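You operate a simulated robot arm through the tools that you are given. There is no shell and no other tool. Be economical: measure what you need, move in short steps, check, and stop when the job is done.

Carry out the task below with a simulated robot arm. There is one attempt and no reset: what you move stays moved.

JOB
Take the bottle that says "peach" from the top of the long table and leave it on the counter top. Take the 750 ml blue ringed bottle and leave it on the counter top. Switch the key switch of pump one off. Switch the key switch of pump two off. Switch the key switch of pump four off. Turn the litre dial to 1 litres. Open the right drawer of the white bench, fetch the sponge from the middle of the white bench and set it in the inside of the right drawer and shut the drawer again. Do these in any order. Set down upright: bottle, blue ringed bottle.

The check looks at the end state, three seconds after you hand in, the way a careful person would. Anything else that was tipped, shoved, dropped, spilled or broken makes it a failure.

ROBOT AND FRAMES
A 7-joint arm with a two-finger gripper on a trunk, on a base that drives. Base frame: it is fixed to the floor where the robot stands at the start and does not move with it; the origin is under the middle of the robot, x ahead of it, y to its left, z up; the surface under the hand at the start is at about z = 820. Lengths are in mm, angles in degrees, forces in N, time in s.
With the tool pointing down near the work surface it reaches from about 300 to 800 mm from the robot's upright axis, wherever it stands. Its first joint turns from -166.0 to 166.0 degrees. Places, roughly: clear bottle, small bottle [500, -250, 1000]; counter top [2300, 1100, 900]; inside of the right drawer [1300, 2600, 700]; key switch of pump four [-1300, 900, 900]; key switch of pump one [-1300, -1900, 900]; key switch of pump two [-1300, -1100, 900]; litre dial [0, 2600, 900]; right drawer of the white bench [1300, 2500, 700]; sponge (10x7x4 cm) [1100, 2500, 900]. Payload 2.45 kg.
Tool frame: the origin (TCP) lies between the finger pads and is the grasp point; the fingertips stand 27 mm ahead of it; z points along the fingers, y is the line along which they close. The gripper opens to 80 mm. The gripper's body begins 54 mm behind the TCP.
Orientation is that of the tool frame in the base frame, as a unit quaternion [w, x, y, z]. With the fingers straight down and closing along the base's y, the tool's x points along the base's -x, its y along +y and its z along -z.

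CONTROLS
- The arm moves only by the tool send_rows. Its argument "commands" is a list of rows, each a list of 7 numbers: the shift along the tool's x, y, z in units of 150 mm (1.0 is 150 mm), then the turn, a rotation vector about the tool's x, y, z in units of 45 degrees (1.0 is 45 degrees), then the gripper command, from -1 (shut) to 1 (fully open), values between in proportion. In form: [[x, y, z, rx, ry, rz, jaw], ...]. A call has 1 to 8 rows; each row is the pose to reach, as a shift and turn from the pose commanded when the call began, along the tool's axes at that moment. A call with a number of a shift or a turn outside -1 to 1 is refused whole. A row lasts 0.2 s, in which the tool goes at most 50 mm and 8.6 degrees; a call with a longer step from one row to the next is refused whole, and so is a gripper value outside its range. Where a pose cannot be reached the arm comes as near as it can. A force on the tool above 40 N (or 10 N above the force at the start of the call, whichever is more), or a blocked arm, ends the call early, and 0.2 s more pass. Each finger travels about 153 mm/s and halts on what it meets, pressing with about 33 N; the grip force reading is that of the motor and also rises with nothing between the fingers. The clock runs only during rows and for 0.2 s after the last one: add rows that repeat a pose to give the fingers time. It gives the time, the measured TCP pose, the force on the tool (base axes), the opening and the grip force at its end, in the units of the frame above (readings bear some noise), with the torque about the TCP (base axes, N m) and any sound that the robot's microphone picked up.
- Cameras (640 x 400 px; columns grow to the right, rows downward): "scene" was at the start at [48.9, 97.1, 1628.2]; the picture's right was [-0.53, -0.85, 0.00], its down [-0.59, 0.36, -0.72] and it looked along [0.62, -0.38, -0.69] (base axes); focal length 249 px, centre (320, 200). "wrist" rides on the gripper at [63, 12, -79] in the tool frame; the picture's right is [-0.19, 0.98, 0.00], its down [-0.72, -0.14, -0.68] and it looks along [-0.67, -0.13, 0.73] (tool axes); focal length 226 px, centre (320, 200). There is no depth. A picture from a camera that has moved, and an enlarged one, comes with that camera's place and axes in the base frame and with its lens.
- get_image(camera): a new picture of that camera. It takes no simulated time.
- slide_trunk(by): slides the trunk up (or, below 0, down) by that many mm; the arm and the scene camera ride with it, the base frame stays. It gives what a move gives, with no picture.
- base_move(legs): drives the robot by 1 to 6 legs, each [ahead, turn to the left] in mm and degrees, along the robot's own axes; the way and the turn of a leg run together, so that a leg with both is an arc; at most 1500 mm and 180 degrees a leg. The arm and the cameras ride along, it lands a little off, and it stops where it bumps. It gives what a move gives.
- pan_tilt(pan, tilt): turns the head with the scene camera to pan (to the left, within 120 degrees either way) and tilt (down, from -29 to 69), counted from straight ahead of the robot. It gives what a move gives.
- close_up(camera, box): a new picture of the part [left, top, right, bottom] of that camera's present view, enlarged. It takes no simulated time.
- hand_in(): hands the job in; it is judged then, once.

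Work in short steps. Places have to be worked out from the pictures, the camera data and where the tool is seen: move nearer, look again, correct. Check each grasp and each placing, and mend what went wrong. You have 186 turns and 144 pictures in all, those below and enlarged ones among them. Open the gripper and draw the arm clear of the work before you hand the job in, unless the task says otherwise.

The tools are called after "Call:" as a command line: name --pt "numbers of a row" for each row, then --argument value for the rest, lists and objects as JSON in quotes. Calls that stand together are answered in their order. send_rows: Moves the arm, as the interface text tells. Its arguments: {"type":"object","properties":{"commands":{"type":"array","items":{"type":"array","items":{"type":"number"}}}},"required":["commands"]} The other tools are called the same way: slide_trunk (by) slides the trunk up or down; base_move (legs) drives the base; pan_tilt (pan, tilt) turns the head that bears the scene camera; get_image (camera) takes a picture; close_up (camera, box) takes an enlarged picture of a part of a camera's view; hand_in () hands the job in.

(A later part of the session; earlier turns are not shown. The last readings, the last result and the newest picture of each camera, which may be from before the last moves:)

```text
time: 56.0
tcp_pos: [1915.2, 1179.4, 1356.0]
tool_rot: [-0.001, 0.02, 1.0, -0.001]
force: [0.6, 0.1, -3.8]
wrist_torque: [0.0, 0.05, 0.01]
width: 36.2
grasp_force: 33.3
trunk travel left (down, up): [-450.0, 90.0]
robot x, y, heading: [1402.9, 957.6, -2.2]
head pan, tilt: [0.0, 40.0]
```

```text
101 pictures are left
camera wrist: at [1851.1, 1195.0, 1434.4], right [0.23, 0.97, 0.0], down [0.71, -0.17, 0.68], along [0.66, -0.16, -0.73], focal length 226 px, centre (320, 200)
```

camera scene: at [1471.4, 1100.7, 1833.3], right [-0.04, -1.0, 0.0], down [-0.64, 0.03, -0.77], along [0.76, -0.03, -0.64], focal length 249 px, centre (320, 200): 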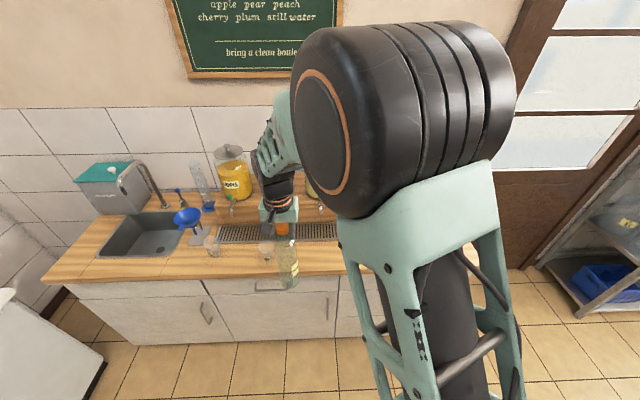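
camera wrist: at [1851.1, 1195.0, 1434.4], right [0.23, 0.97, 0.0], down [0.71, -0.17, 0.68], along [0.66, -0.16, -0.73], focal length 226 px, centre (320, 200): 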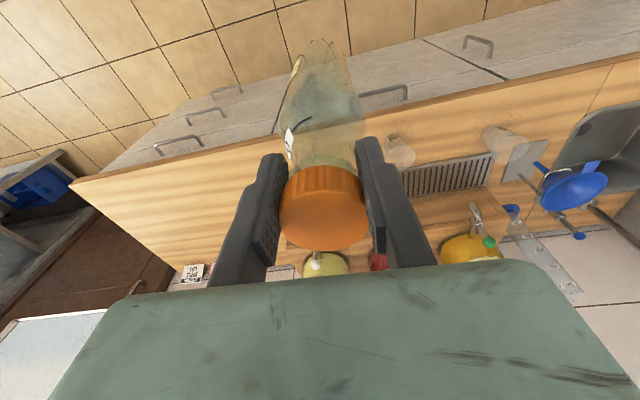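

Free wood shows at about (2230, 740). I drive 200 closer and turn right 45° so the bottle swings over that spot.

Call:
base_move --legs '[[200, 0], [0, -43]]'

Call:
get_image --camera "wrist"

Call:
pan_tilt --pan 35 --tilt 45

Call:
get_image --camera "scene"

```text
time: 59.6
tcp_pos: [2127.4, 768.4, 1355.7]
tool_rot: [0.0, 0.38, 0.925, 0.0]
force: [0.8, 0.0, -2.6]
wrist_torque: [0.01, 0.0, -0.03]
width: 36.0
grasp_force: 33.4
trunk travel left (down, up): [-450.0, 90.0]
robot x, y, heading: [1602.8, 954.3, -44.9]
head pan, tilt: [0.0, 40.0]
```

```text
100 pictures are left
camera wrist: at [2090.2, 821.8, 1434.4], right [0.83, 0.56, 0.0], down [0.41, -0.61, 0.68], along [0.38, -0.56, -0.73], focal length 226 px, centre (320, 200)
```

wrist: 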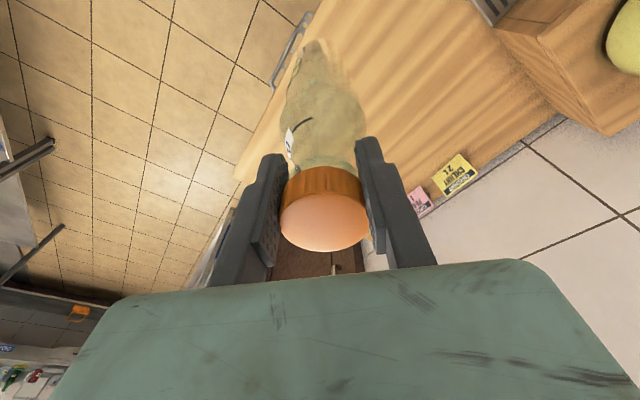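

```text
time: 60.6
tcp_pos: [2127.4, 768.6, 1356.5]
tool_rot: [0.0, 0.381, 0.925, 0.0]
force: [0.9, 0.0, -1.9]
wrist_torque: [0.03, 0.03, 0.01]
width: 36.4
grasp_force: 32.7
trunk travel left (down, up): [-450.0, 90.0]
robot x, y, heading: [1597.6, 954.6, -44.9]
head pan, tilt: [35.0, 45.0]
```

```text
99 pictures are left
camera scene: at [1766.2, 1054.5, 1826.1], right [-0.17, -0.99, 0.0], down [-0.7, 0.12, -0.71], along [0.7, -0.12, -0.71], focal length 249 px, centre (320, 200)
```

scene: 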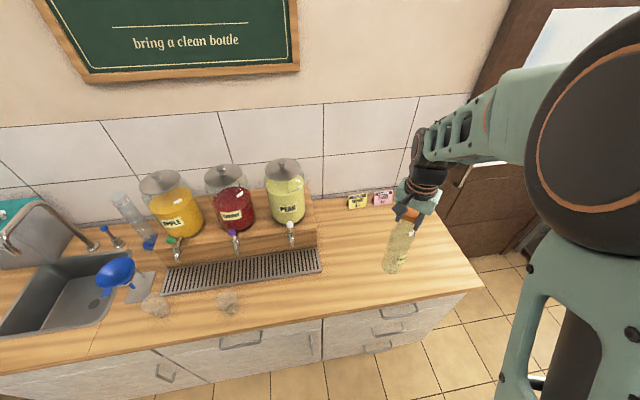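

Free area right of the drip tray is good. I move 87 mm over it and descend 150.

Call:
send_rows --pt "-0.25 0.15 0 0 0 0 -1" --pt "-0.49 0.31 0 0 0 0 -1" --pt "-0.49 0.31 0.25 0 0 0 -1" --pt "-0.49 0.31 0.5 0 0 0 -1" --pt "-0.49 0.31 0.75 0 0 0 -1" --pt "-0.49 0.31 1 0 0 0 -1" --pt "-0.49 0.31 1 0 0 0 -1"

Call:
get_image --camera "wrist"

Call:
close_up --camera "scene" --box '[300, 150, 500, 320]'

```text
time: 62.2
tcp_pos: [2213.8, 751.1, 1207.4]
tool_rot: [0.0, 0.38, 0.925, 0.0]
force: [0.7, -0.2, -2.8]
wrist_torque: [0.03, 0.03, 0.04]
width: 35.9
grasp_force: 33.2
trunk travel left (down, up): [-450.0, 90.0]
robot x, y, heading: [1601.8, 956.3, -44.8]
head pan, tilt: [35.0, 45.0]
```

```text
98 pictures are left
camera wrist: at [2176.0, 804.2, 1286.6], right [0.83, 0.56, 0.0], down [0.41, -0.61, 0.68], along [0.38, -0.56, -0.73], focal length 226 px, centre (320, 200)
```

wrist: 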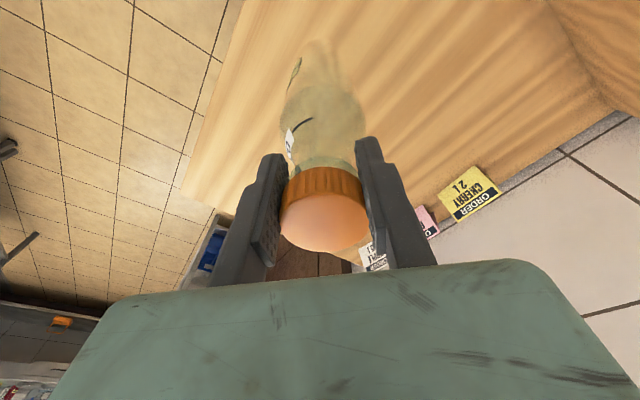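

```text
2.35 times, centred on (400, 235) of scene
camera zoom: at [1765.7, 1054.6, 1826.2], right [-0.17, -0.99, 0.0], down [-0.7, 0.12, -0.71], along [0.7, -0.12, -0.71], focal length 585 px, centre (132, 118)
```

zoom: 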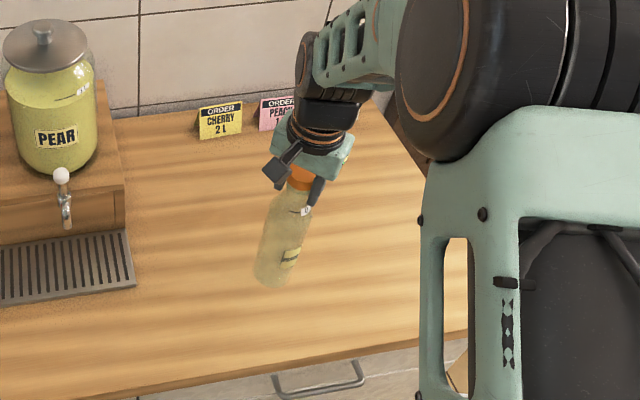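

Position is fine; descending slowly until contact.

Call:
send_rows --pt "0 0 0.2 0 0 0 -1" --pt "0 0 0.3 0 0 0 -1" --pt "0 0 0.35 0 0 0 -1" --pt "0 0 0.39 0 0 0 -1" --pt "0 0 0.43 0 0 0 -1" --pt "0 0 0.47 0 0 0 -1" --pt "0 0 0.51 0 0 0 -1" --pt "0 0 0.55 0 0 0 -1"

Call:
close_up --camera "scene" --box '[300, 150, 500, 320]'

```text
time: 64.0
tcp_pos: [2217.8, 749.5, 1135.0]
tool_rot: [0.005, 0.38, 0.925, 0.001]
force: [-4.8, 2.5, 24.0]
wrist_torque: [0.26, 0.69, 0.02]
width: 35.9
grasp_force: 32.3
trunk travel left (down, up): [-450.0, 90.0]
robot x, y, heading: [1603.6, 952.0, -44.9]
head pan, tilt: [35.0, 45.0]
stopped in row 8: the force on the tool passed its limit at 47 N (the readings are from after the stop); the commanded pose is now the measured one
```

```text
2.35 times, centred on (400, 235) of scene
camera zoom: at [1764.9, 1055.1, 1826.3], right [-0.17, -0.99, 0.0], down [-0.7, 0.12, -0.71], along [0.7, -0.12, -0.71], focal length 585 px, centre (132, 118)
```

zoom: 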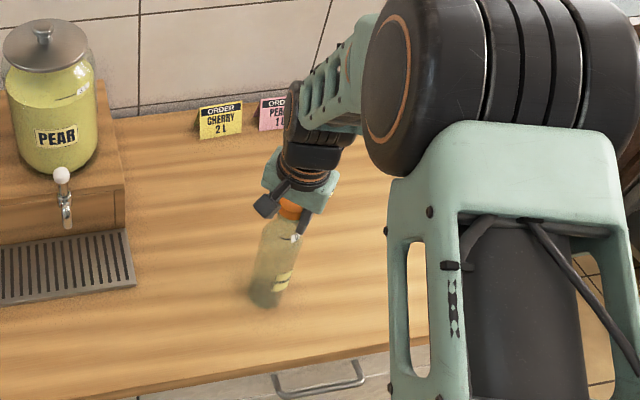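

Contact at z 1135. I ease up 2 mm, open and withdraw upward.

Call:
send_rows --pt "0 0 -0.01 0 0 0 -1" --pt "0 0 -0.01 0 0 0 -0.4" --pt "0 0 -0.01 0 0 0 1" --pt "0 0 -0.01 0 0 0 1" --pt "0 0 -0.15 0 0 0 1" --pt "0 0 -0.45 0 0 0 1" --pt "0 0 -0.75 0 0 0 1" --pt "0 0 -1 0 0 0 1"

Call:
get_image --camera "wrist"

Call:
send_rows --pt "0 0 -0.3 0 0 0 1" --pt "0 0 -0.6 0 0 0 1" --pt "0 0 -0.9 0 0 0 1" --pt "0 0 -1 0 0 0 1"

Call:
get_image --camera "scene"

```text
time: 65.8
tcp_pos: [2213.1, 748.7, 1285.3]
tool_rot: [0.004, 0.38, 0.925, 0.0]
force: [0.6, 0.0, 0.2]
wrist_torque: [0.01, 0.0, -0.02]
width: 79.9
grasp_force: 0.1
trunk travel left (down, up): [-450.0, 90.0]
robot x, y, heading: [1604.1, 958.1, -44.6]
head pan, tilt: [35.0, 45.0]
```

```text
95 pictures are left
camera wrist: at [2174.0, 803.5, 1363.5], right [0.83, 0.56, 0.01], down [0.41, -0.6, 0.69], along [0.39, -0.57, -0.73], focal length 226 px, centre (320, 200)
```

wrist: 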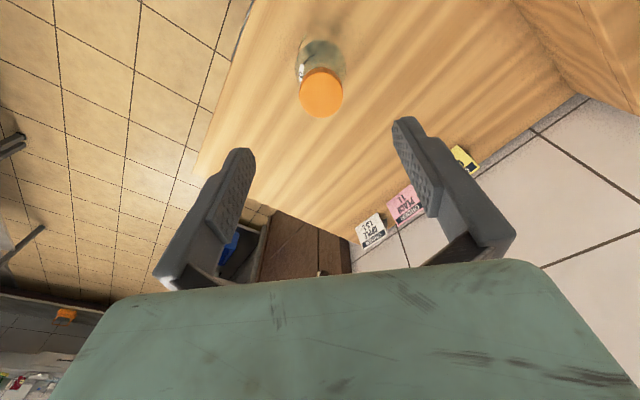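

```text
time: 66.8
tcp_pos: [2213.6, 750.1, 1431.9]
tool_rot: [0.002, 0.38, 0.925, 0.001]
force: [0.2, -0.4, -0.4]
wrist_torque: [0.0, 0.0, -0.01]
width: 80.0
grasp_force: 0.2
trunk travel left (down, up): [-450.0, 90.0]
robot x, y, heading: [1600.8, 953.9, -44.8]
head pan, tilt: [35.0, 45.0]
```

```text
94 pictures are left
camera scene: at [1766.8, 1054.3, 1826.0], right [-0.17, -0.99, 0.0], down [-0.7, 0.12, -0.71], along [0.7, -0.12, -0.71], focal length 249 px, centre (320, 200)
```

scene: 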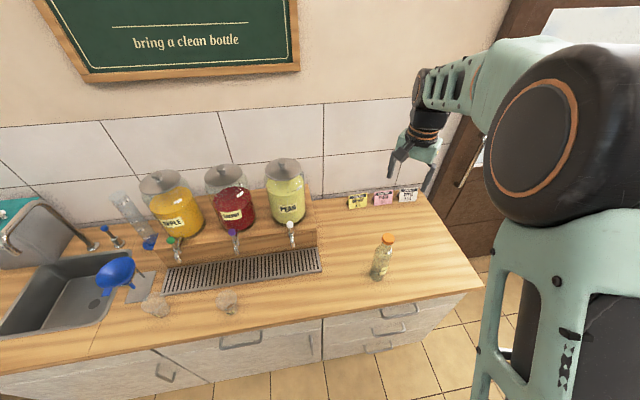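

Peach is placed upright. Now I turn toward the white bench and look at it.

Call:
base_move --legs '[[0, 135]]'

Call:
pan_tilt --pan 15 --tilt 35

Call:
get_image --camera "scene"

Call:
pan_tilt --pan 55 --tilt 25

Call:
get_image --camera "scene"

```text
time: 72.9
tcp_pos: [1312.1, 1528.4, 1430.9]
tool_rot: [-0.001, 0.711, -0.703, -0.003]
force: [0.1, 0.2, 0.0]
wrist_torque: [0.01, -0.02, 0.03]
width: 79.9
grasp_force: 0.1
trunk travel left (down, up): [-450.0, 90.0]
robot x, y, heading: [1602.0, 954.1, 90.6]
head pan, tilt: [35.0, 45.0]
```

```text
time: 73.7
tcp_pos: [1312.4, 1529.0, 1431.9]
tool_rot: [-0.001, 0.712, -0.703, -0.005]
force: [0.7, -0.6, 0.5]
wrist_torque: [0.0, 0.01, 0.0]
width: 80.1
grasp_force: 0.1
trunk travel left (down, up): [-450.0, 90.0]
robot x, y, heading: [1601.7, 950.9, 90.7]
head pan, tilt: [15.0, 35.0]
```

```text
93 pictures are left
camera scene: at [1437.5, 1019.4, 1840.8], right [0.96, 0.27, 0.0], down [0.15, -0.55, -0.82], along [-0.22, 0.79, -0.57], focal length 249 px, centre (320, 200)
```

scene: 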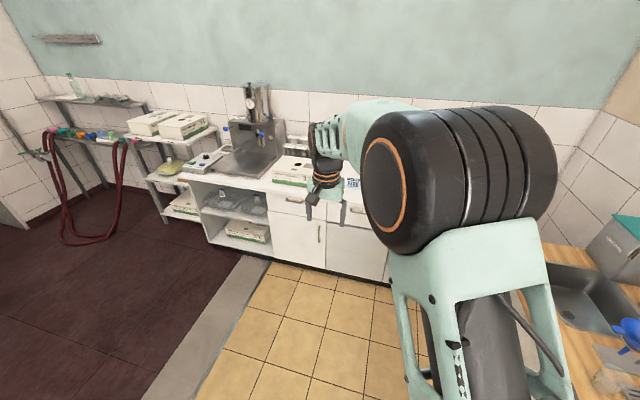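

```text
time: 74.8
tcp_pos: [1312.1, 1528.7, 1430.7]
tool_rot: [-0.001, 0.711, -0.703, -0.003]
force: [0.7, 0.0, -0.1]
wrist_torque: [-0.02, 0.04, 0.01]
width: 80.1
grasp_force: 0.0
trunk travel left (down, up): [-450.0, 90.0]
robot x, y, heading: [1605.4, 956.3, 90.3]
head pan, tilt: [55.0, 25.0]
```

```text
92 pictures are left
camera scene: at [1385.3, 986.7, 1856.6], right [0.57, 0.82, 0.0], down [0.35, -0.24, -0.91], along [-0.75, 0.51, -0.42], focal length 249 px, centre (320, 200)
```

scene: 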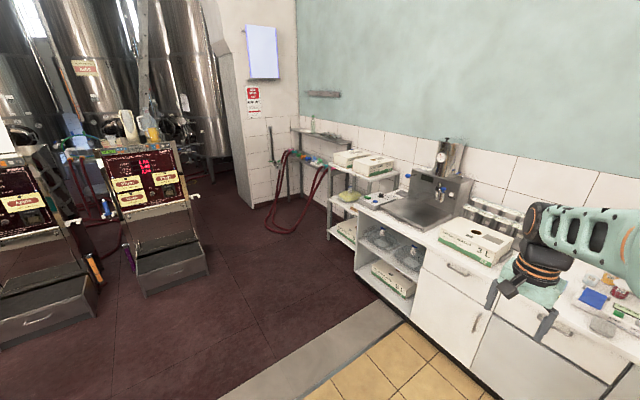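

I turn the robot right so that the arm leaves the head's view of the bench.

Call:
base_move --legs '[[0, -70]]'

Call:
pan_tilt --pan 85 --tilt 25

Call:
get_image --camera "scene"

Call:
close_up --camera "scene" --box '[190, 130, 510, 330]'

Call:
close_up --camera "scene" --box '[90, 100, 290, 260]'

```text
time: 78.3
tcp_pos: [2033.7, 1431.5, 1431.9]
tool_rot: [0.003, -0.188, 0.982, 0.002]
force: [0.0, -0.1, 0.2]
wrist_torque: [0.0, 0.0, -0.01]
width: 79.9
grasp_force: 0.2
trunk travel left (down, up): [-450.0, 90.0]
robot x, y, heading: [1603.6, 958.3, 21.3]
head pan, tilt: [55.0, 25.0]
```

```text
time: 79.2
tcp_pos: [2033.8, 1433.1, 1432.0]
tool_rot: [0.004, -0.189, 0.982, 0.003]
force: [-0.1, 0.1, -0.8]
wrist_torque: [-0.01, -0.01, 0.01]
width: 80.0
grasp_force: 0.1
trunk travel left (down, up): [-450.0, 90.0]
robot x, y, heading: [1603.8, 954.5, 21.5]
head pan, tilt: [85.0, 25.0]
```

```text
91 pictures are left
camera scene: at [1505.5, 1167.3, 1856.7], right [0.96, 0.28, 0.0], down [0.12, -0.41, -0.91], along [-0.26, 0.87, -0.42], focal length 249 px, centre (320, 200)
```

scene: 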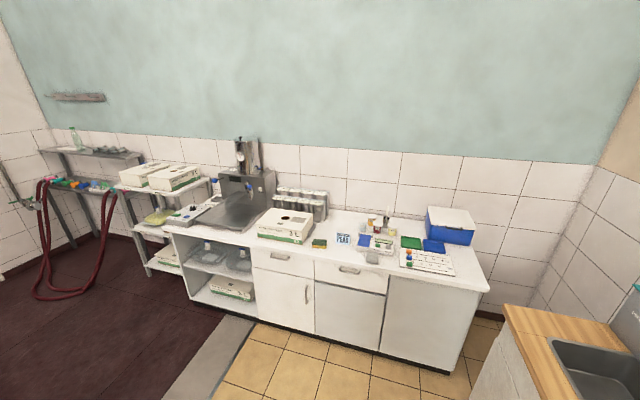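

```text
2.00 times, centred on (350, 230) of scene
camera zoom: at [1505.5, 1167.3, 1856.7], right [0.96, 0.28, 0.0], down [0.12, -0.41, -0.91], along [-0.26, 0.87, -0.42], focal length 498 px, centre (260, 140)
```

zoom: 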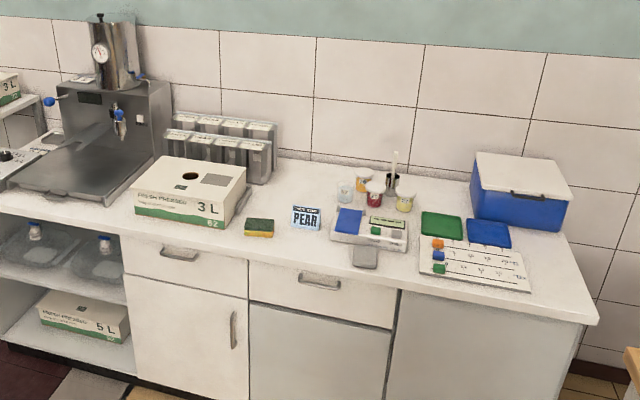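

```text
2.50 times, centred on (190, 180) of scene
camera zoom: at [1505.5, 1167.3, 1856.7], right [0.96, 0.28, 0.0], down [0.12, -0.41, -0.91], along [-0.26, 0.87, -0.42], focal length 622 px, centre (645, 250)
```

zoom: 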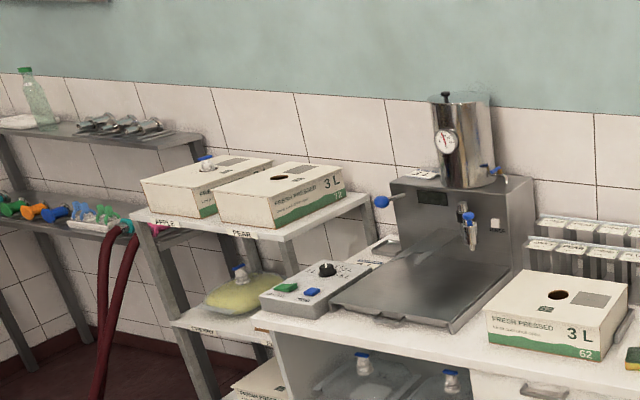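

Sponge ≈(1114,2450), right drawer handle ≈(1340,2330,~850), litre dial on the grey box left of the filler. I drive to about (1230,1720) facing the bench.

Call:
base_move --legs '[[0, 94.5], [830, 0], [0, -26]]'

Call:
pan_tilt --pan 5 --tilt 50

Call:
get_image --camera "scene"

Call:
get_image --camera "wrist"

```text
time: 89.1
tcp_pos: [950.1, 2276.9, 1431.3]
tool_rot: [-0.002, 0.711, -0.703, -0.004]
force: [0.3, 0.0, 0.4]
wrist_torque: [-0.02, -0.01, 0.01]
width: 80.1
grasp_force: 0.0
trunk travel left (down, up): [-450.0, 90.0]
robot x, y, heading: [1240.3, 1701.4, 90.1]
head pan, tilt: [85.0, 25.0]
```

```text
time: 90.6
tcp_pos: [947.8, 2277.0, 1431.5]
tool_rot: [-0.001, 0.711, -0.704, -0.004]
force: [-0.4, 1.2, 1.1]
wrist_torque: [-0.01, 0.0, 0.02]
width: 80.1
grasp_force: 0.0
trunk travel left (down, up): [-450.0, 90.0]
robot x, y, heading: [1241.3, 1702.8, 90.5]
head pan, tilt: [5.0, 50.0]
```

```text
88 pictures are left
camera scene: at [1089.2, 1758.6, 1819.2], right [1.0, 0.09, 0.0], down [0.07, -0.76, -0.64], along [-0.06, 0.64, -0.77], focal length 249 px, centre (320, 200)
```

scene: 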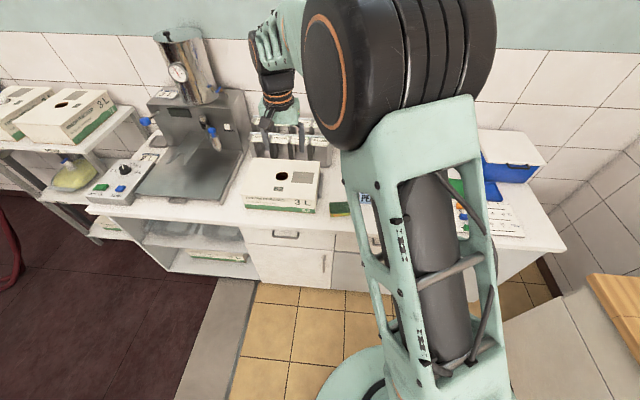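

```text
87 pictures are left
camera wrist: at [935.4, 2212.5, 1509.7], right [-0.98, 0.18, 0.0], down [0.14, 0.72, 0.69], along [0.12, 0.67, -0.73], focal length 226 px, centre (320, 200)
```

wrist: 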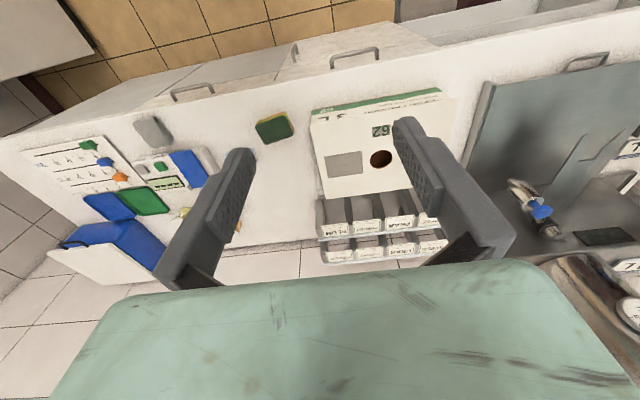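

Handle triangulates to (1332,2357,826). I move the tool right in front of the bench, lower the trunk, then rotate the tool to point horizontally at the drawer with vertical closing.

Call:
send_rows --pt "0.1 -0.3 0 0 0 0 1" --pt "0.2 -0.6 0 0 0 0 1" --pt "0.3 -0.9 0 0 0 0 1" --pt "0.33 -1 0 0 0 0 1"

Call:
send_rows --pt "0 -0.32 0 0 0 0 1" --pt "0 -0.64 0 0 0 0 1" --pt "0 -0.96 0 0 0 0 1" --pt "0 -1 0 0 0 0 1"

Call:
slide_trunk --by -330

Call:
send_rows --pt "0 0 0 -0.1 -0.1 0.1 0" --pt "0 0 0 -0.2 -0.2 0.2 0" --pt "0 0 0 -0.3 -0.3 0.3 0" --pt "0 0 0 -0.4 -0.4 0.4 0" --pt "0 0 0 -0.513 -0.513 0.513 0"

```text
time: 91.6
tcp_pos: [1098.8, 2226.4, 1428.9]
tool_rot: [-0.001, 0.712, -0.703, -0.003]
force: [-0.5, 0.1, -0.2]
wrist_torque: [-0.01, 0.0, 0.06]
width: 80.0
grasp_force: 0.0
trunk travel left (down, up): [-450.0, 90.0]
robot x, y, heading: [1235.0, 1702.2, 90.3]
head pan, tilt: [5.0, 50.0]
```

```text
time: 92.6
tcp_pos: [1248.9, 2228.5, 1430.3]
tool_rot: [-0.002, 0.711, -0.703, -0.004]
force: [-0.3, -0.6, 0.3]
wrist_torque: [0.02, -0.05, 0.0]
width: 80.3
grasp_force: 0.1
trunk travel left (down, up): [-450.0, 90.0]
robot x, y, heading: [1238.9, 1700.9, 90.3]
head pan, tilt: [5.0, 50.0]
```

```text
time: 95.9
tcp_pos: [1250.0, 2227.9, 1101.2]
tool_rot: [-0.001, 0.711, -0.703, -0.004]
force: [0.3, 0.0, 0.5]
wrist_torque: [0.01, 0.01, 0.02]
width: 80.1
grasp_force: 0.1
trunk travel left (down, up): [-120.0, 420.0]
robot x, y, heading: [1238.4, 1702.6, 90.4]
head pan, tilt: [5.0, 50.0]
```

```text
refused: row 5 steps farther than a row can; nothing moved
```

I redo the rotation with equal steps.

Call:
send_rows --pt "0 0 0 -0.103 -0.103 0.103 0" --pt "0 0 0 -0.206 -0.206 0.206 0" --pt "0 0 0 -0.308 -0.308 0.308 0" --pt "0 0 0 -0.411 -0.411 0.411 0" --pt "0 0 0 -0.513 -0.513 0.513 0"

Call:
send_rows --pt "0 0 0 -0.103 -0.103 0.103 0" --pt "0 0 0 -0.206 -0.206 0.206 0" --pt "0 0 0 -0.308 -0.308 0.308 0" --pt "0 0 0 -0.411 -0.411 0.411 0" --pt "0 0 0 -0.513 -0.513 0.513 0"

Call:
send_rows --pt "0 0 0 -0.103 -0.103 0.103 0" --pt "0 0 0 -0.206 -0.206 0.206 0" --pt "0 0 0 -0.308 -0.308 0.308 0" --pt "0 0 0 -0.411 -0.411 0.411 0" --pt "0 0 0 -0.513 -0.513 0.513 0" --pt "0 0 0 -0.513 -0.513 0.513 0"

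Call:
get_image --camera "wrist"

```text
time: 97.1
tcp_pos: [1249.8, 2228.2, 1101.0]
tool_rot: [0.0, -0.527, 0.801, 0.284]
force: [-0.5, -0.4, -0.3]
wrist_torque: [-0.01, -0.04, 0.0]
width: 40.3
grasp_force: 0.0
trunk travel left (down, up): [-120.0, 420.0]
robot x, y, heading: [1235.7, 1703.9, 90.4]
head pan, tilt: [5.0, 50.0]
```

```text
time: 98.3
tcp_pos: [1249.0, 2228.3, 1100.4]
tool_rot: [-0.004, -0.282, 0.8, 0.529]
force: [-0.2, 0.1, -0.6]
wrist_torque: [-0.01, -0.01, 0.01]
width: 40.1
grasp_force: 0.1
trunk travel left (down, up): [-120.0, 420.0]
robot x, y, heading: [1238.3, 1703.1, 90.6]
head pan, tilt: [5.0, 50.0]
```

```text
time: 99.7
tcp_pos: [1249.6, 2229.3, 1100.3]
tool_rot: [-0.004, -0.088, 0.743, 0.663]
force: [-0.6, 0.4, -0.3]
wrist_torque: [-0.03, -0.02, 0.01]
width: 39.9
grasp_force: 0.2
out of reach, approached as far as the arm can: row 4, 5, 6
trunk travel left (down, up): [-120.0, 420.0]
robot x, y, heading: [1236.6, 1701.8, 90.6]
head pan, tilt: [5.0, 50.0]
```

```text
86 pictures are left
camera wrist: at [1193.8, 2144.0, 1114.9], right [0.07, 0.13, 0.99], down [0.81, -0.59, 0.02], along [0.58, 0.8, -0.14], focal length 226 px, centre (320, 200)
```

wrist: 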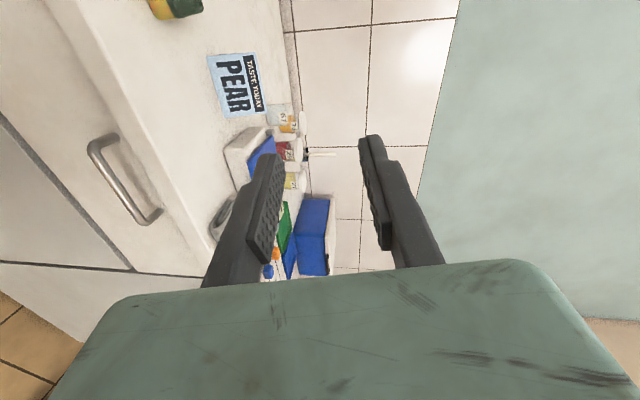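

Near horizontal. I lower the trunk 110 and move to the pre-grasp point (1332,2260,818).

Call:
slide_trunk --by -110

Call:
send_rows --pt "-0.08 -0.2 0.04 0 0 0 0" --pt "-0.15 -0.4 0.09 0 0 0 0" --pt "-0.22 -0.59 0.137 0 0 0 0"

Call:
send_rows --pt "-0.08 -0.2 0.04 0 0 0 0" --pt "-0.15 -0.4 0.09 0 0 0 0" --pt "-0.22 -0.59 0.137 0 0 0 0" --pt "-0.22 -0.59 0.137 0 0 0 0"

Call:
get_image --camera "wrist"

```text
time: 101.1
tcp_pos: [1250.3, 2228.4, 991.4]
tool_rot: [-0.005, -0.089, 0.743, 0.663]
force: [-0.6, 0.0, 0.5]
wrist_torque: [-0.02, -0.01, 0.0]
width: 40.2
grasp_force: 0.0
trunk travel left (down, up): [-10.0, 530.0]
robot x, y, heading: [1235.2, 1703.6, 90.3]
head pan, tilt: [5.0, 50.0]
```

```text
time: 101.9
tcp_pos: [1290.1, 2247.3, 904.4]
tool_rot: [-0.005, -0.087, 0.743, 0.663]
force: [-0.5, -0.8, 0.9]
wrist_torque: [0.0, -0.04, 0.01]
width: 39.8
grasp_force: 0.1
trunk travel left (down, up): [-10.0, 530.0]
robot x, y, heading: [1234.3, 1702.4, 90.2]
head pan, tilt: [5.0, 50.0]
```

```text
time: 102.9
tcp_pos: [1329.7, 2261.9, 818.4]
tool_rot: [-0.006, -0.088, 0.744, 0.663]
force: [0.3, -0.8, -0.9]
wrist_torque: [0.0, 0.0, 0.0]
width: 39.9
grasp_force: 0.1
trunk travel left (down, up): [-10.0, 530.0]
robot x, y, heading: [1236.3, 1700.4, 90.2]
head pan, tilt: [5.0, 50.0]
```

```text
85 pictures are left
camera wrist: at [1274.7, 2176.4, 832.7], right [0.07, 0.13, 0.99], down [0.81, -0.59, 0.02], along [0.58, 0.8, -0.15], focal length 226 px, centre (320, 200)
```

wrist: 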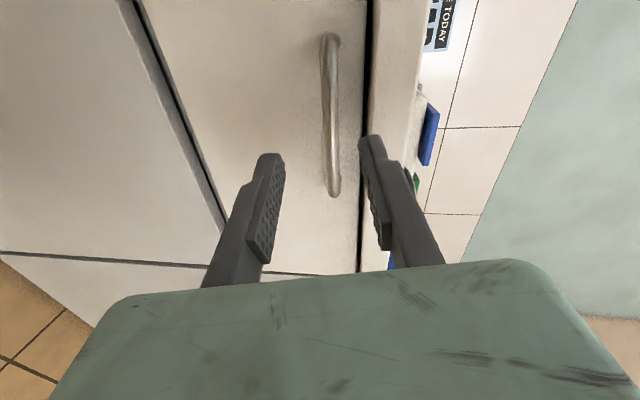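

The bar is centred between the fingers (z≈813). I advance 82 mm and close.

Call:
send_rows --pt "-0.03 0.01 0.2 0 0 0 0" --pt "-0.06 0.02 0.4 0 0 0 0" --pt "-0.08 0.02 0.55 0 0 0 0" --pt "-0.08 0.02 0.55 0 0 0 0"

Call:
get_image --camera "wrist"

```text
time: 103.9
tcp_pos: [1331.8, 2343.2, 813.6]
tool_rot: [-0.005, -0.088, 0.743, 0.663]
force: [-0.3, -0.3, -0.9]
wrist_torque: [0.0, 0.01, -0.02]
width: 40.1
grasp_force: 0.1
trunk travel left (down, up): [-10.0, 530.0]
robot x, y, heading: [1237.5, 1700.0, 90.3]
head pan, tilt: [5.0, 50.0]
```

```text
84 pictures are left
camera wrist: at [1275.7, 2258.7, 827.0], right [0.07, 0.13, 0.99], down [0.81, -0.59, 0.02], along [0.58, 0.8, -0.15], focal length 226 px, centre (320, 200)
```

wrist: 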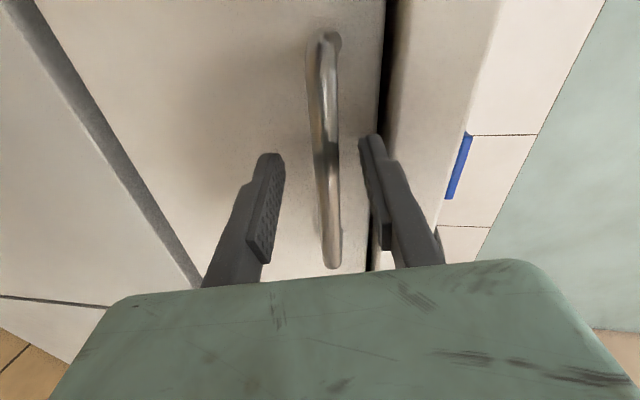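

The bar lies about 10 mm ahead of the TCP, within the pads. I advance 5 mm and close.

Call:
send_rows --pt "0 0 0.035 0 0 0 0" --pt "0 0 0.035 0 0 0 -1" --pt "0 0 0.035 0 0 0 -1" --pt "0 0 0.035 0 0 0 -1"

```text
time: 104.9
tcp_pos: [1331.8, 2348.2, 815.2]
tool_rot: [-0.006, -0.088, 0.741, 0.665]
force: [-2.6, 3.8, 24.1]
wrist_torque: [0.09, 0.79, 0.21]
width: 13.4
grasp_force: 40.0
trunk travel left (down, up): [-10.0, 530.0]
robot x, y, heading: [1241.7, 1700.2, 90.4]
head pan, tilt: [5.0, 50.0]
```

Gripped the bar (13 mm). I relieve the vertical load by 3 mm up and pull.

Call:
send_rows --pt "0 0.02 0 0 0 0 -1" --pt "0.02 0.006 -0.13 0 0 0 -1" --pt "0.045 -0.01 -0.3 0 0 0 -1" --pt "0.072 -0.035 -0.52 0 0 0 -1" --pt "0.1 -0.055 -0.73 0 0 0 -1" --pt "0.13 -0.08 -0.94 0 0 0 -1" --pt "0.13 -0.08 -0.94 0 0 0 -1"

Call:
get_image --camera "wrist"

Call:
get_image --camera "scene"

```text
time: 106.5
tcp_pos: [1330.8, 2205.1, 815.9]
tool_rot: [-0.006, -0.089, 0.744, 0.663]
force: [-11.0, -1.5, 4.1]
wrist_torque: [-0.03, 0.74, 0.12]
width: 13.4
grasp_force: 39.9
trunk travel left (down, up): [-10.0, 530.0]
robot x, y, heading: [1237.0, 1703.5, 90.6]
head pan, tilt: [5.0, 50.0]
```

```text
83 pictures are left
camera wrist: at [1275.2, 2119.9, 829.6], right [0.07, 0.13, 0.99], down [0.81, -0.59, 0.02], along [0.58, 0.8, -0.15], focal length 226 px, centre (320, 200)
```

wrist: 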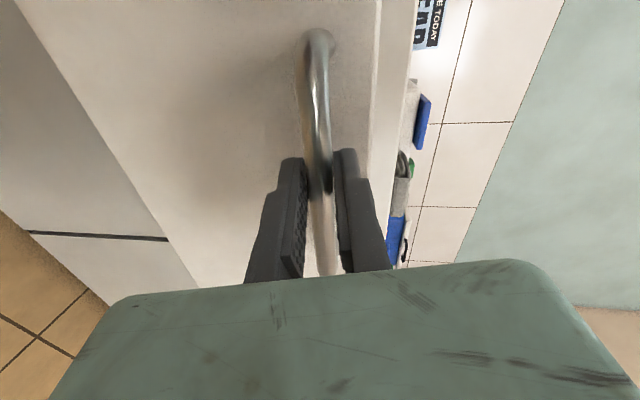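

```text
82 pictures are left
camera scene: at [1088.6, 1758.0, 1379.0], right [1.0, 0.09, 0.0], down [0.07, -0.76, -0.64], along [-0.06, 0.64, -0.77], focal length 249 px, centre (320, 200)
```

scene: 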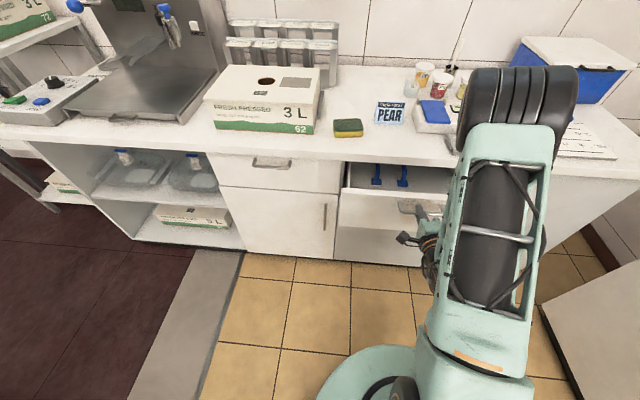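

The drawer is open 143 mm; it holds two blue items toward the back. I pull 70 mm more.

Call:
send_rows --pt "0.02 -0.015 -0.15 0 0 0 -1" --pt "0.043 -0.033 -0.31 0 0 0 -1" --pt "0.064 -0.05 -0.46 0 0 0 -1" --pt "0.064 -0.05 -0.46 0 0 0 -1"

Call:
close_up --camera "scene" --box '[310, 80, 470, 280]'

```text
time: 107.2
tcp_pos: [1330.1, 2166.3, 814.6]
tool_rot: [-0.009, -0.091, 0.738, 0.669]
force: [-4.3, 1.4, 11.4]
wrist_torque: [-0.01, 0.84, 1.04]
width: 13.2
grasp_force: 39.9
out of reach, approached as far as the arm can: row 2, 3
trunk travel left (down, up): [-10.0, 530.0]
robot x, y, heading: [1237.9, 1700.4, 90.5]
head pan, tilt: [5.0, 50.0]
stopped in row 3: the force on the tool passed its limit at 49 N (the readings are from after the stop); the commanded pose is now the measured one
```

```text
2.00 times, centred on (390, 180) of scene
camera zoom: at [1088.7, 1757.8, 1379.2], right [1.0, 0.09, 0.0], down [0.07, -0.76, -0.64], along [-0.06, 0.64, -0.77], focal length 498 px, centre (180, 240)
```

zoom: 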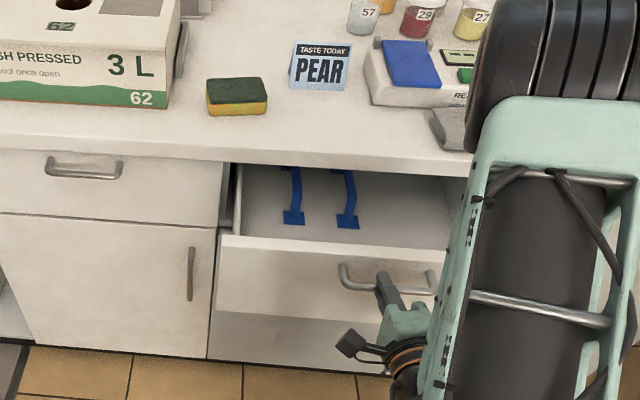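

Drawer is open about 180 mm, enough. I release, back the base 110 mm to free the fingers, and raise the trunk.

Call:
send_rows --pt "0 0 0 0 0 0 0" --pt "0 0 0 0 0 0 0.1" --pt "0 0 0 0 0 0 0.1"

Call:
base_move --legs '[[-110, 0]]'

Call:
slide_trunk --by 400

Call:
pan_tilt --pan 0 --tilt 50

Call:
get_image --camera "scene"

```text
time: 108.0
tcp_pos: [1332.7, 2166.5, 814.1]
tool_rot: [-0.008, -0.09, 0.739, 0.667]
force: [0.5, -1.8, 0.2]
wrist_torque: [0.02, 0.01, -0.02]
width: 43.9
grasp_force: 0.0
trunk travel left (down, up): [-10.0, 530.0]
robot x, y, heading: [1238.0, 1701.9, 90.6]
head pan, tilt: [5.0, 50.0]
```

```text
time: 109.2
tcp_pos: [1334.0, 2056.4, 815.0]
tool_rot: [-0.008, -0.089, 0.74, 0.667]
force: [0.6, 0.1, -0.7]
wrist_torque: [0.01, 0.01, 0.0]
width: 43.9
grasp_force: 0.0
trunk travel left (down, up): [-10.0, 530.0]
robot x, y, heading: [1241.7, 1592.8, 90.4]
head pan, tilt: [5.0, 50.0]
```

```text
time: 113.0
tcp_pos: [1333.2, 2057.6, 1213.5]
tool_rot: [-0.009, -0.09, 0.739, 0.668]
force: [0.4, -0.5, 0.1]
wrist_torque: [-0.02, 0.04, 0.01]
width: 43.8
grasp_force: 0.0
trunk travel left (down, up): [-410.0, 130.0]
robot x, y, heading: [1239.5, 1590.7, 90.5]
head pan, tilt: [5.0, 50.0]
```

```text
time: 113.7
tcp_pos: [1332.9, 2055.8, 1214.4]
tool_rot: [-0.007, -0.09, 0.739, 0.667]
force: [0.6, -0.1, 0.7]
wrist_torque: [-0.01, -0.04, -0.02]
width: 43.9
grasp_force: 0.1
trunk travel left (down, up): [-410.0, 130.0]
robot x, y, heading: [1236.9, 1589.0, 90.5]
head pan, tilt: [0.0, 50.0]
```

```text
80 pictures are left
camera scene: at [1096.9, 1648.6, 1779.2], right [1.0, 0.01, 0.0], down [0.01, -0.77, -0.64], along [0.0, 0.64, -0.77], focal length 249 px, centre (320, 200)
```

scene: 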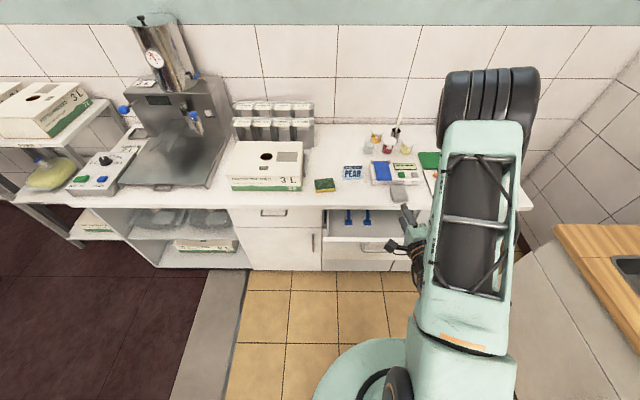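

I rotate the tool about its x axis back to pointing down, which makes it close along base y, as wanted for the sponge.

Call:
send_rows --pt "0 0 0 0.166 0 0 1" --pt "0 0 0 0.333 0 0 1" --pt "0 0 0 0.5 0 0 1" --pt "0 0 0 0.666 0 0 1" --pt "0 0 0 0.833 0 0 1" --pt "0 0 0 1 0 0 1"

Call:
send_rows --pt "0 0 0 0.166 0 0 1" --pt "0 0 0 0.333 0 0 1" --pt "0 0 0 0.5 0 0 1" --pt "0 0 0 0.666 0 0 1" --pt "0 0 0 0.833 0 0 1" --pt "0 0 0 1 0 0 1" --pt "0 0 0 1 0 0 1"

Call:
base_move --legs '[[140, 0]]'

Call:
get_image --camera "wrist"

```text
time: 115.0
tcp_pos: [1334.3, 2055.4, 1214.5]
tool_rot: [0.027, -0.086, 0.939, 0.333]
force: [0.6, 0.1, -0.3]
wrist_torque: [-0.01, 0.0, -0.02]
width: 79.8
grasp_force: 0.1
out of reach, approached as far as the arm can: row 1, 2, 3, 4
trunk travel left (down, up): [-410.0, 130.0]
robot x, y, heading: [1239.9, 1590.4, 90.4]
head pan, tilt: [0.0, 50.0]
```

```text
time: 116.7
tcp_pos: [1333.5, 2055.5, 1214.7]
tool_rot: [0.058, -0.069, 0.995, -0.052]
force: [-0.6, 0.0, -0.3]
wrist_torque: [-0.01, -0.02, -0.01]
width: 80.0
grasp_force: 0.1
out of reach, approached as far as the arm can: row 3
trunk travel left (down, up): [-410.0, 130.0]
robot x, y, heading: [1236.6, 1589.7, 90.4]
head pan, tilt: [0.0, 50.0]
```

```text
time: 118.0
tcp_pos: [1333.8, 2198.8, 1212.8]
tool_rot: [0.057, -0.068, 0.995, -0.051]
force: [-0.1, 0.3, 0.4]
wrist_torque: [-0.03, 0.02, 0.01]
width: 80.0
grasp_force: 0.0
trunk travel left (down, up): [-410.0, 130.0]
robot x, y, heading: [1238.8, 1732.2, 90.5]
head pan, tilt: [0.0, 50.0]
```

```text
79 pictures are left
camera wrist: at [1258.1, 2209.8, 1282.8], right [0.06, 0.99, -0.09], down [0.64, 0.03, 0.77], along [0.76, -0.1, -0.64], focal length 226 px, centre (320, 200)
```

wrist: 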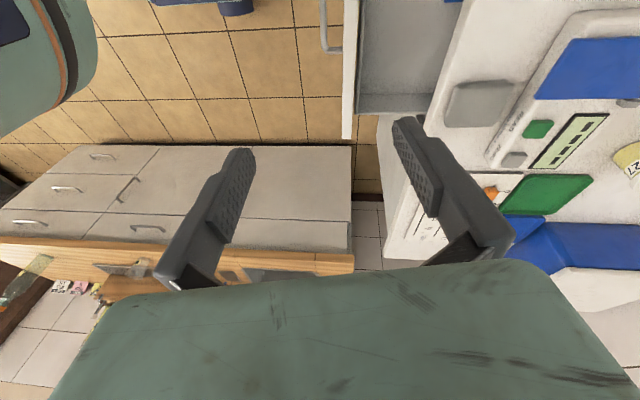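

I correct the small tilt and move toward the sponge, staying high.

Call:
send_rows --pt "0 0 0 -0.065 0.072 0.086 1" --pt "0 0 0 -0.13 0.145 0.173 1" --pt "0 0 0 -0.13 0.145 0.173 1"

Call:
send_rows --pt "0.15 0.2 0 0 0 0 1" --pt "0.3 0.4 0 0 0 0 1" --pt "0.45 0.6 0 0 0 0 1" --pt "0.6 0.8 0 0 0 0 1" --pt "0.75 1 0 0 0 0 1" --pt "0.75 1 0 0 0 0 1"

Call:
send_rows --pt "0.15 0.15 0 0 0 0 1" --pt "0.3 0.3 0 0 0 0 1" --pt "0.45 0.45 0 0 0 0 1" --pt "0.6 0.6 0 0 0 0 1" --pt "0.75 0.7 0 0 0 0 1" --pt "0.75 0.7 0 0 0 0 1"

Call:
get_image --camera "wrist"

Call:
get_image --camera "scene"

```text
time: 118.8
tcp_pos: [1333.5, 2197.1, 1212.5]
tool_rot: [0.001, -0.001, 1.0, 0.0]
force: [-1.1, -0.5, -0.7]
wrist_torque: [-0.02, -0.01, 0.02]
width: 80.1
grasp_force: 0.1
trunk travel left (down, up): [-410.0, 130.0]
robot x, y, heading: [1236.3, 1733.1, 90.2]
head pan, tilt: [0.0, 50.0]
```

```text
time: 120.2
tcp_pos: [1222.0, 2346.6, 1214.5]
tool_rot: [0.001, -0.001, 1.0, -0.001]
force: [0.5, -0.4, 0.2]
wrist_torque: [-0.01, 0.01, -0.03]
width: 80.0
grasp_force: 0.0
trunk travel left (down, up): [-410.0, 130.0]
robot x, y, heading: [1234.6, 1731.8, 90.4]
head pan, tilt: [0.0, 50.0]
```

```text
time: 121.6
tcp_pos: [1108.3, 2452.4, 1214.8]
tool_rot: [0.002, -0.001, 1.0, 0.001]
force: [0.6, 0.0, 0.7]
wrist_torque: [0.03, 0.0, -0.01]
width: 80.3
grasp_force: 0.0
trunk travel left (down, up): [-410.0, 130.0]
robot x, y, heading: [1238.3, 1732.7, 90.4]
head pan, tilt: [0.0, 50.0]
```

```text
78 pictures are left
camera wrist: at [1044.2, 2466.0, 1293.5], right [0.19, 0.98, 0.0], down [0.72, -0.14, 0.68], along [0.67, -0.13, -0.73], focal length 226 px, centre (320, 200)
```

wrist: 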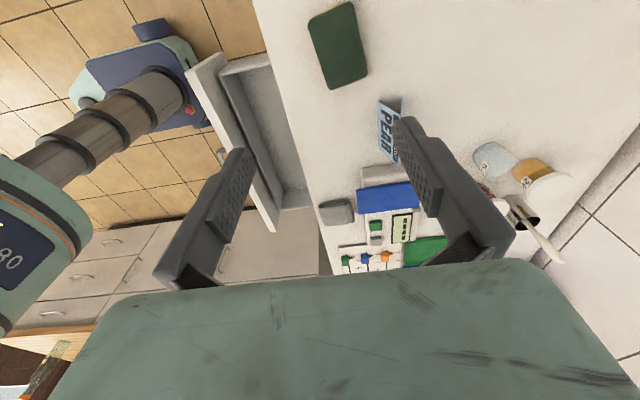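

```text
77 pictures are left
camera scene: at [1096.8, 1789.7, 1779.3], right [1.0, 0.01, 0.0], down [0.0, -0.77, -0.64], along [0.0, 0.64, -0.77], focal length 249 px, centre (320, 200)
```

scene: 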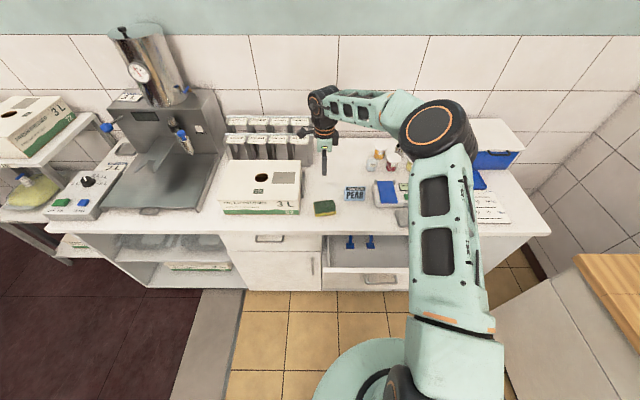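

Rays agree best with a sponge top at z≈878 and centre ≈(1116,2488), yawed ~11°. I align yaw, shift over it and descend partway.

Call:
send_rows --pt "-0.05 0.08 0.2 0 0 -0.12 1" --pt "-0.1 0.16 0.45 0 0 -0.244 1" --pt "-0.13 0.25 0.7 0 0 -0.244 1" --pt "-0.13 0.25 0.98 0 0 -0.244 1" --pt "-0.13 0.25 0.98 0 0 -0.244 1"

Call:
get_image --camera "wrist"

```text
time: 122.8
tcp_pos: [1128.8, 2489.0, 1067.0]
tool_rot: [0.001, -0.096, 0.995, 0.0]
force: [0.6, -0.7, -0.2]
wrist_torque: [0.01, -0.01, -0.01]
width: 79.7
grasp_force: 0.1
trunk travel left (down, up): [-410.0, 130.0]
robot x, y, heading: [1237.8, 1734.3, 90.5]
head pan, tilt: [0.0, 50.0]
```

```text
76 pictures are left
camera wrist: at [1062.3, 2489.4, 1145.6], right [0.0, 1.0, 0.0], down [0.73, 0.0, 0.68], along [0.68, 0.0, -0.73], focal length 226 px, centre (320, 200)
```

wrist: 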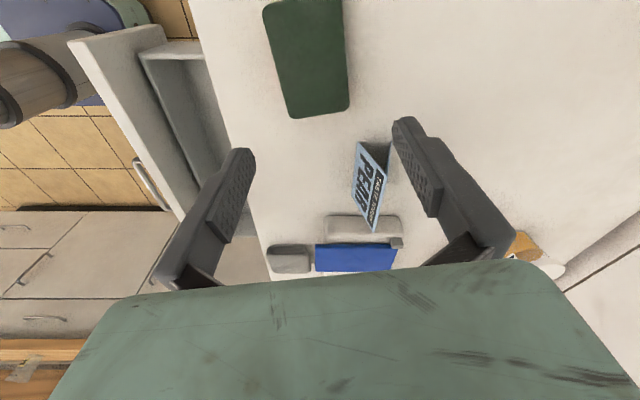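

The sponge's axis at x=1128 passes y≈2481.6; I shift −7.5 and descend to tips just above the sponge.

Call:
send_rows --pt "0 -0.049 0.3 0 0 0 1" --pt "0 -0.049 0.6 0 0 0 1" --pt "0 -0.049 0.9 0 0 0 1" --pt "0 -0.049 0.95 0 0 0 1" --pt "0 -0.049 0.95 0 0 0 1"

Call:
get_image --camera "wrist"

Call:
close_up --camera "scene" --box '[240, 120, 400, 240]'

```text
time: 124.0
tcp_pos: [1127.9, 2482.5, 922.9]
tool_rot: [0.001, -0.096, 0.995, 0.001]
force: [0.4, 0.5, 0.2]
wrist_torque: [0.01, -0.01, 0.0]
width: 80.0
grasp_force: 0.1
trunk travel left (down, up): [-410.0, 130.0]
robot x, y, heading: [1235.2, 1735.0, 90.2]
head pan, tilt: [0.0, 50.0]
```

```text
75 pictures are left
camera wrist: at [1061.9, 2482.6, 1002.3], right [0.0, 1.0, 0.0], down [0.73, 0.0, 0.68], along [0.68, 0.0, -0.73], focal length 226 px, centre (320, 200)
```

wrist: 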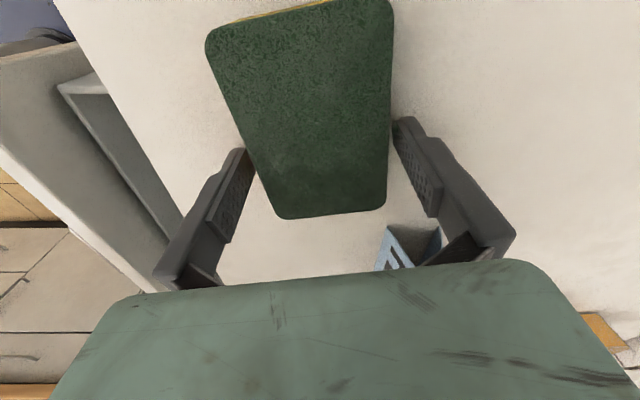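

```text
3.33 times, centred on (320, 180) of scene
camera zoom: at [1096.0, 1790.1, 1779.2], right [1.0, 0.01, 0.0], down [0.0, -0.77, -0.64], along [0.0, 0.64, -0.77], focal length 829 px, centre (320, 267)
```

zoom: 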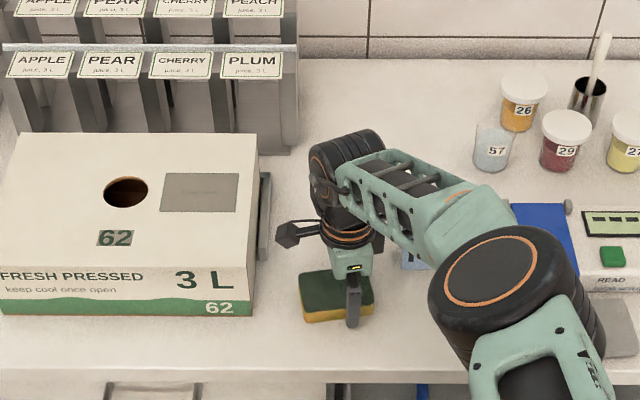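

Re-triangulating the sponge end gives a top at z≈910 (bench ≈870), centred within 2 mm. The tips are already alongside it; I descend 16 mm more and close.

Call:
send_rows --pt "-0.03 0.01 0.05 0 0 0 1" --pt "-0.03 0.01 0.11 0 0 0 1" --pt "-0.03 0.01 0.11 0 0 0 -1" --pt "-0.03 0.01 0.11 0 0 0 -1" --pt "-0.03 0.01 0.11 0 0 0 -1"

Call:
get_image --camera "wrist"

```text
time: 124.6
tcp_pos: [1131.6, 2483.7, 918.2]
tool_rot: [0.0, -0.096, 0.995, 0.002]
force: [-0.3, -11.4, 27.1]
wrist_torque: [-1.58, -0.24, -0.19]
width: 77.2
grasp_force: 0.1
trunk travel left (down, up): [-410.0, 130.0]
robot x, y, heading: [1237.0, 1729.7, 90.5]
head pan, tilt: [0.0, 50.0]
stopped in row 2: the force on the tool passed its limit at 50 N (the readings are from after the stop); the commanded pose is now the measured one
```

```text
73 pictures are left
camera wrist: at [1065.1, 2484.3, 996.8], right [0.0, 1.0, 0.0], down [0.73, 0.0, 0.68], along [0.68, 0.0, -0.73], focal length 226 px, centre (320, 200)
```

wrist: 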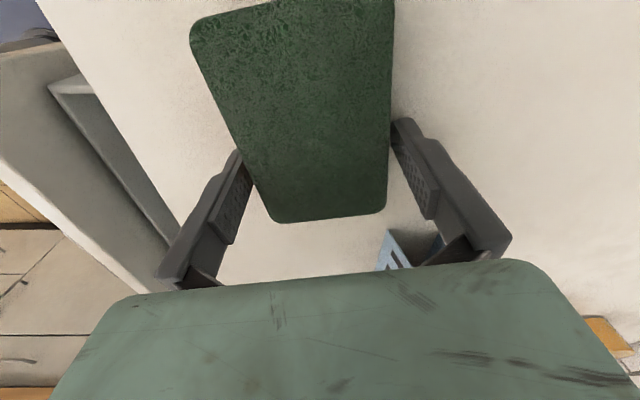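

The −y finger landed on the sponge's edge. I rise 15 mm, shift 3 mm toward −y, trim yaw 1.3°, and retry.

Call:
send_rows --pt "0 0 -0.1 0 0 0 1" --pt "0 -0.02 -0.1 0 0 0.03 1" --pt "0 -0.02 -0.1 0 0 0.03 1"

Call:
get_image --camera "wrist"

```text
time: 125.4
tcp_pos: [1133.6, 2482.4, 929.2]
tool_rot: [0.001, -0.085, 0.996, 0.001]
force: [0.2, 0.2, -0.4]
wrist_torque: [0.0, 0.02, 0.0]
width: 79.9
grasp_force: 0.0
trunk travel left (down, up): [-410.0, 130.0]
robot x, y, heading: [1241.3, 1728.7, 90.1]
head pan, tilt: [0.0, 50.0]
```

```text
72 pictures are left
camera wrist: at [1066.6, 2484.2, 1006.6], right [0.02, 1.0, 0.0], down [0.73, -0.02, 0.68], along [0.68, -0.02, -0.73], focal length 226 px, centre (320, 200)
```

wrist: 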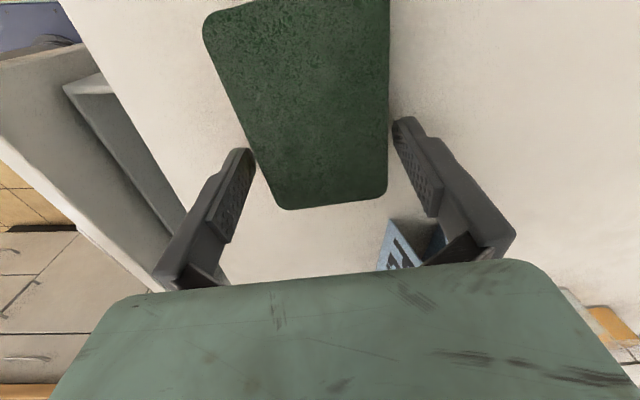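

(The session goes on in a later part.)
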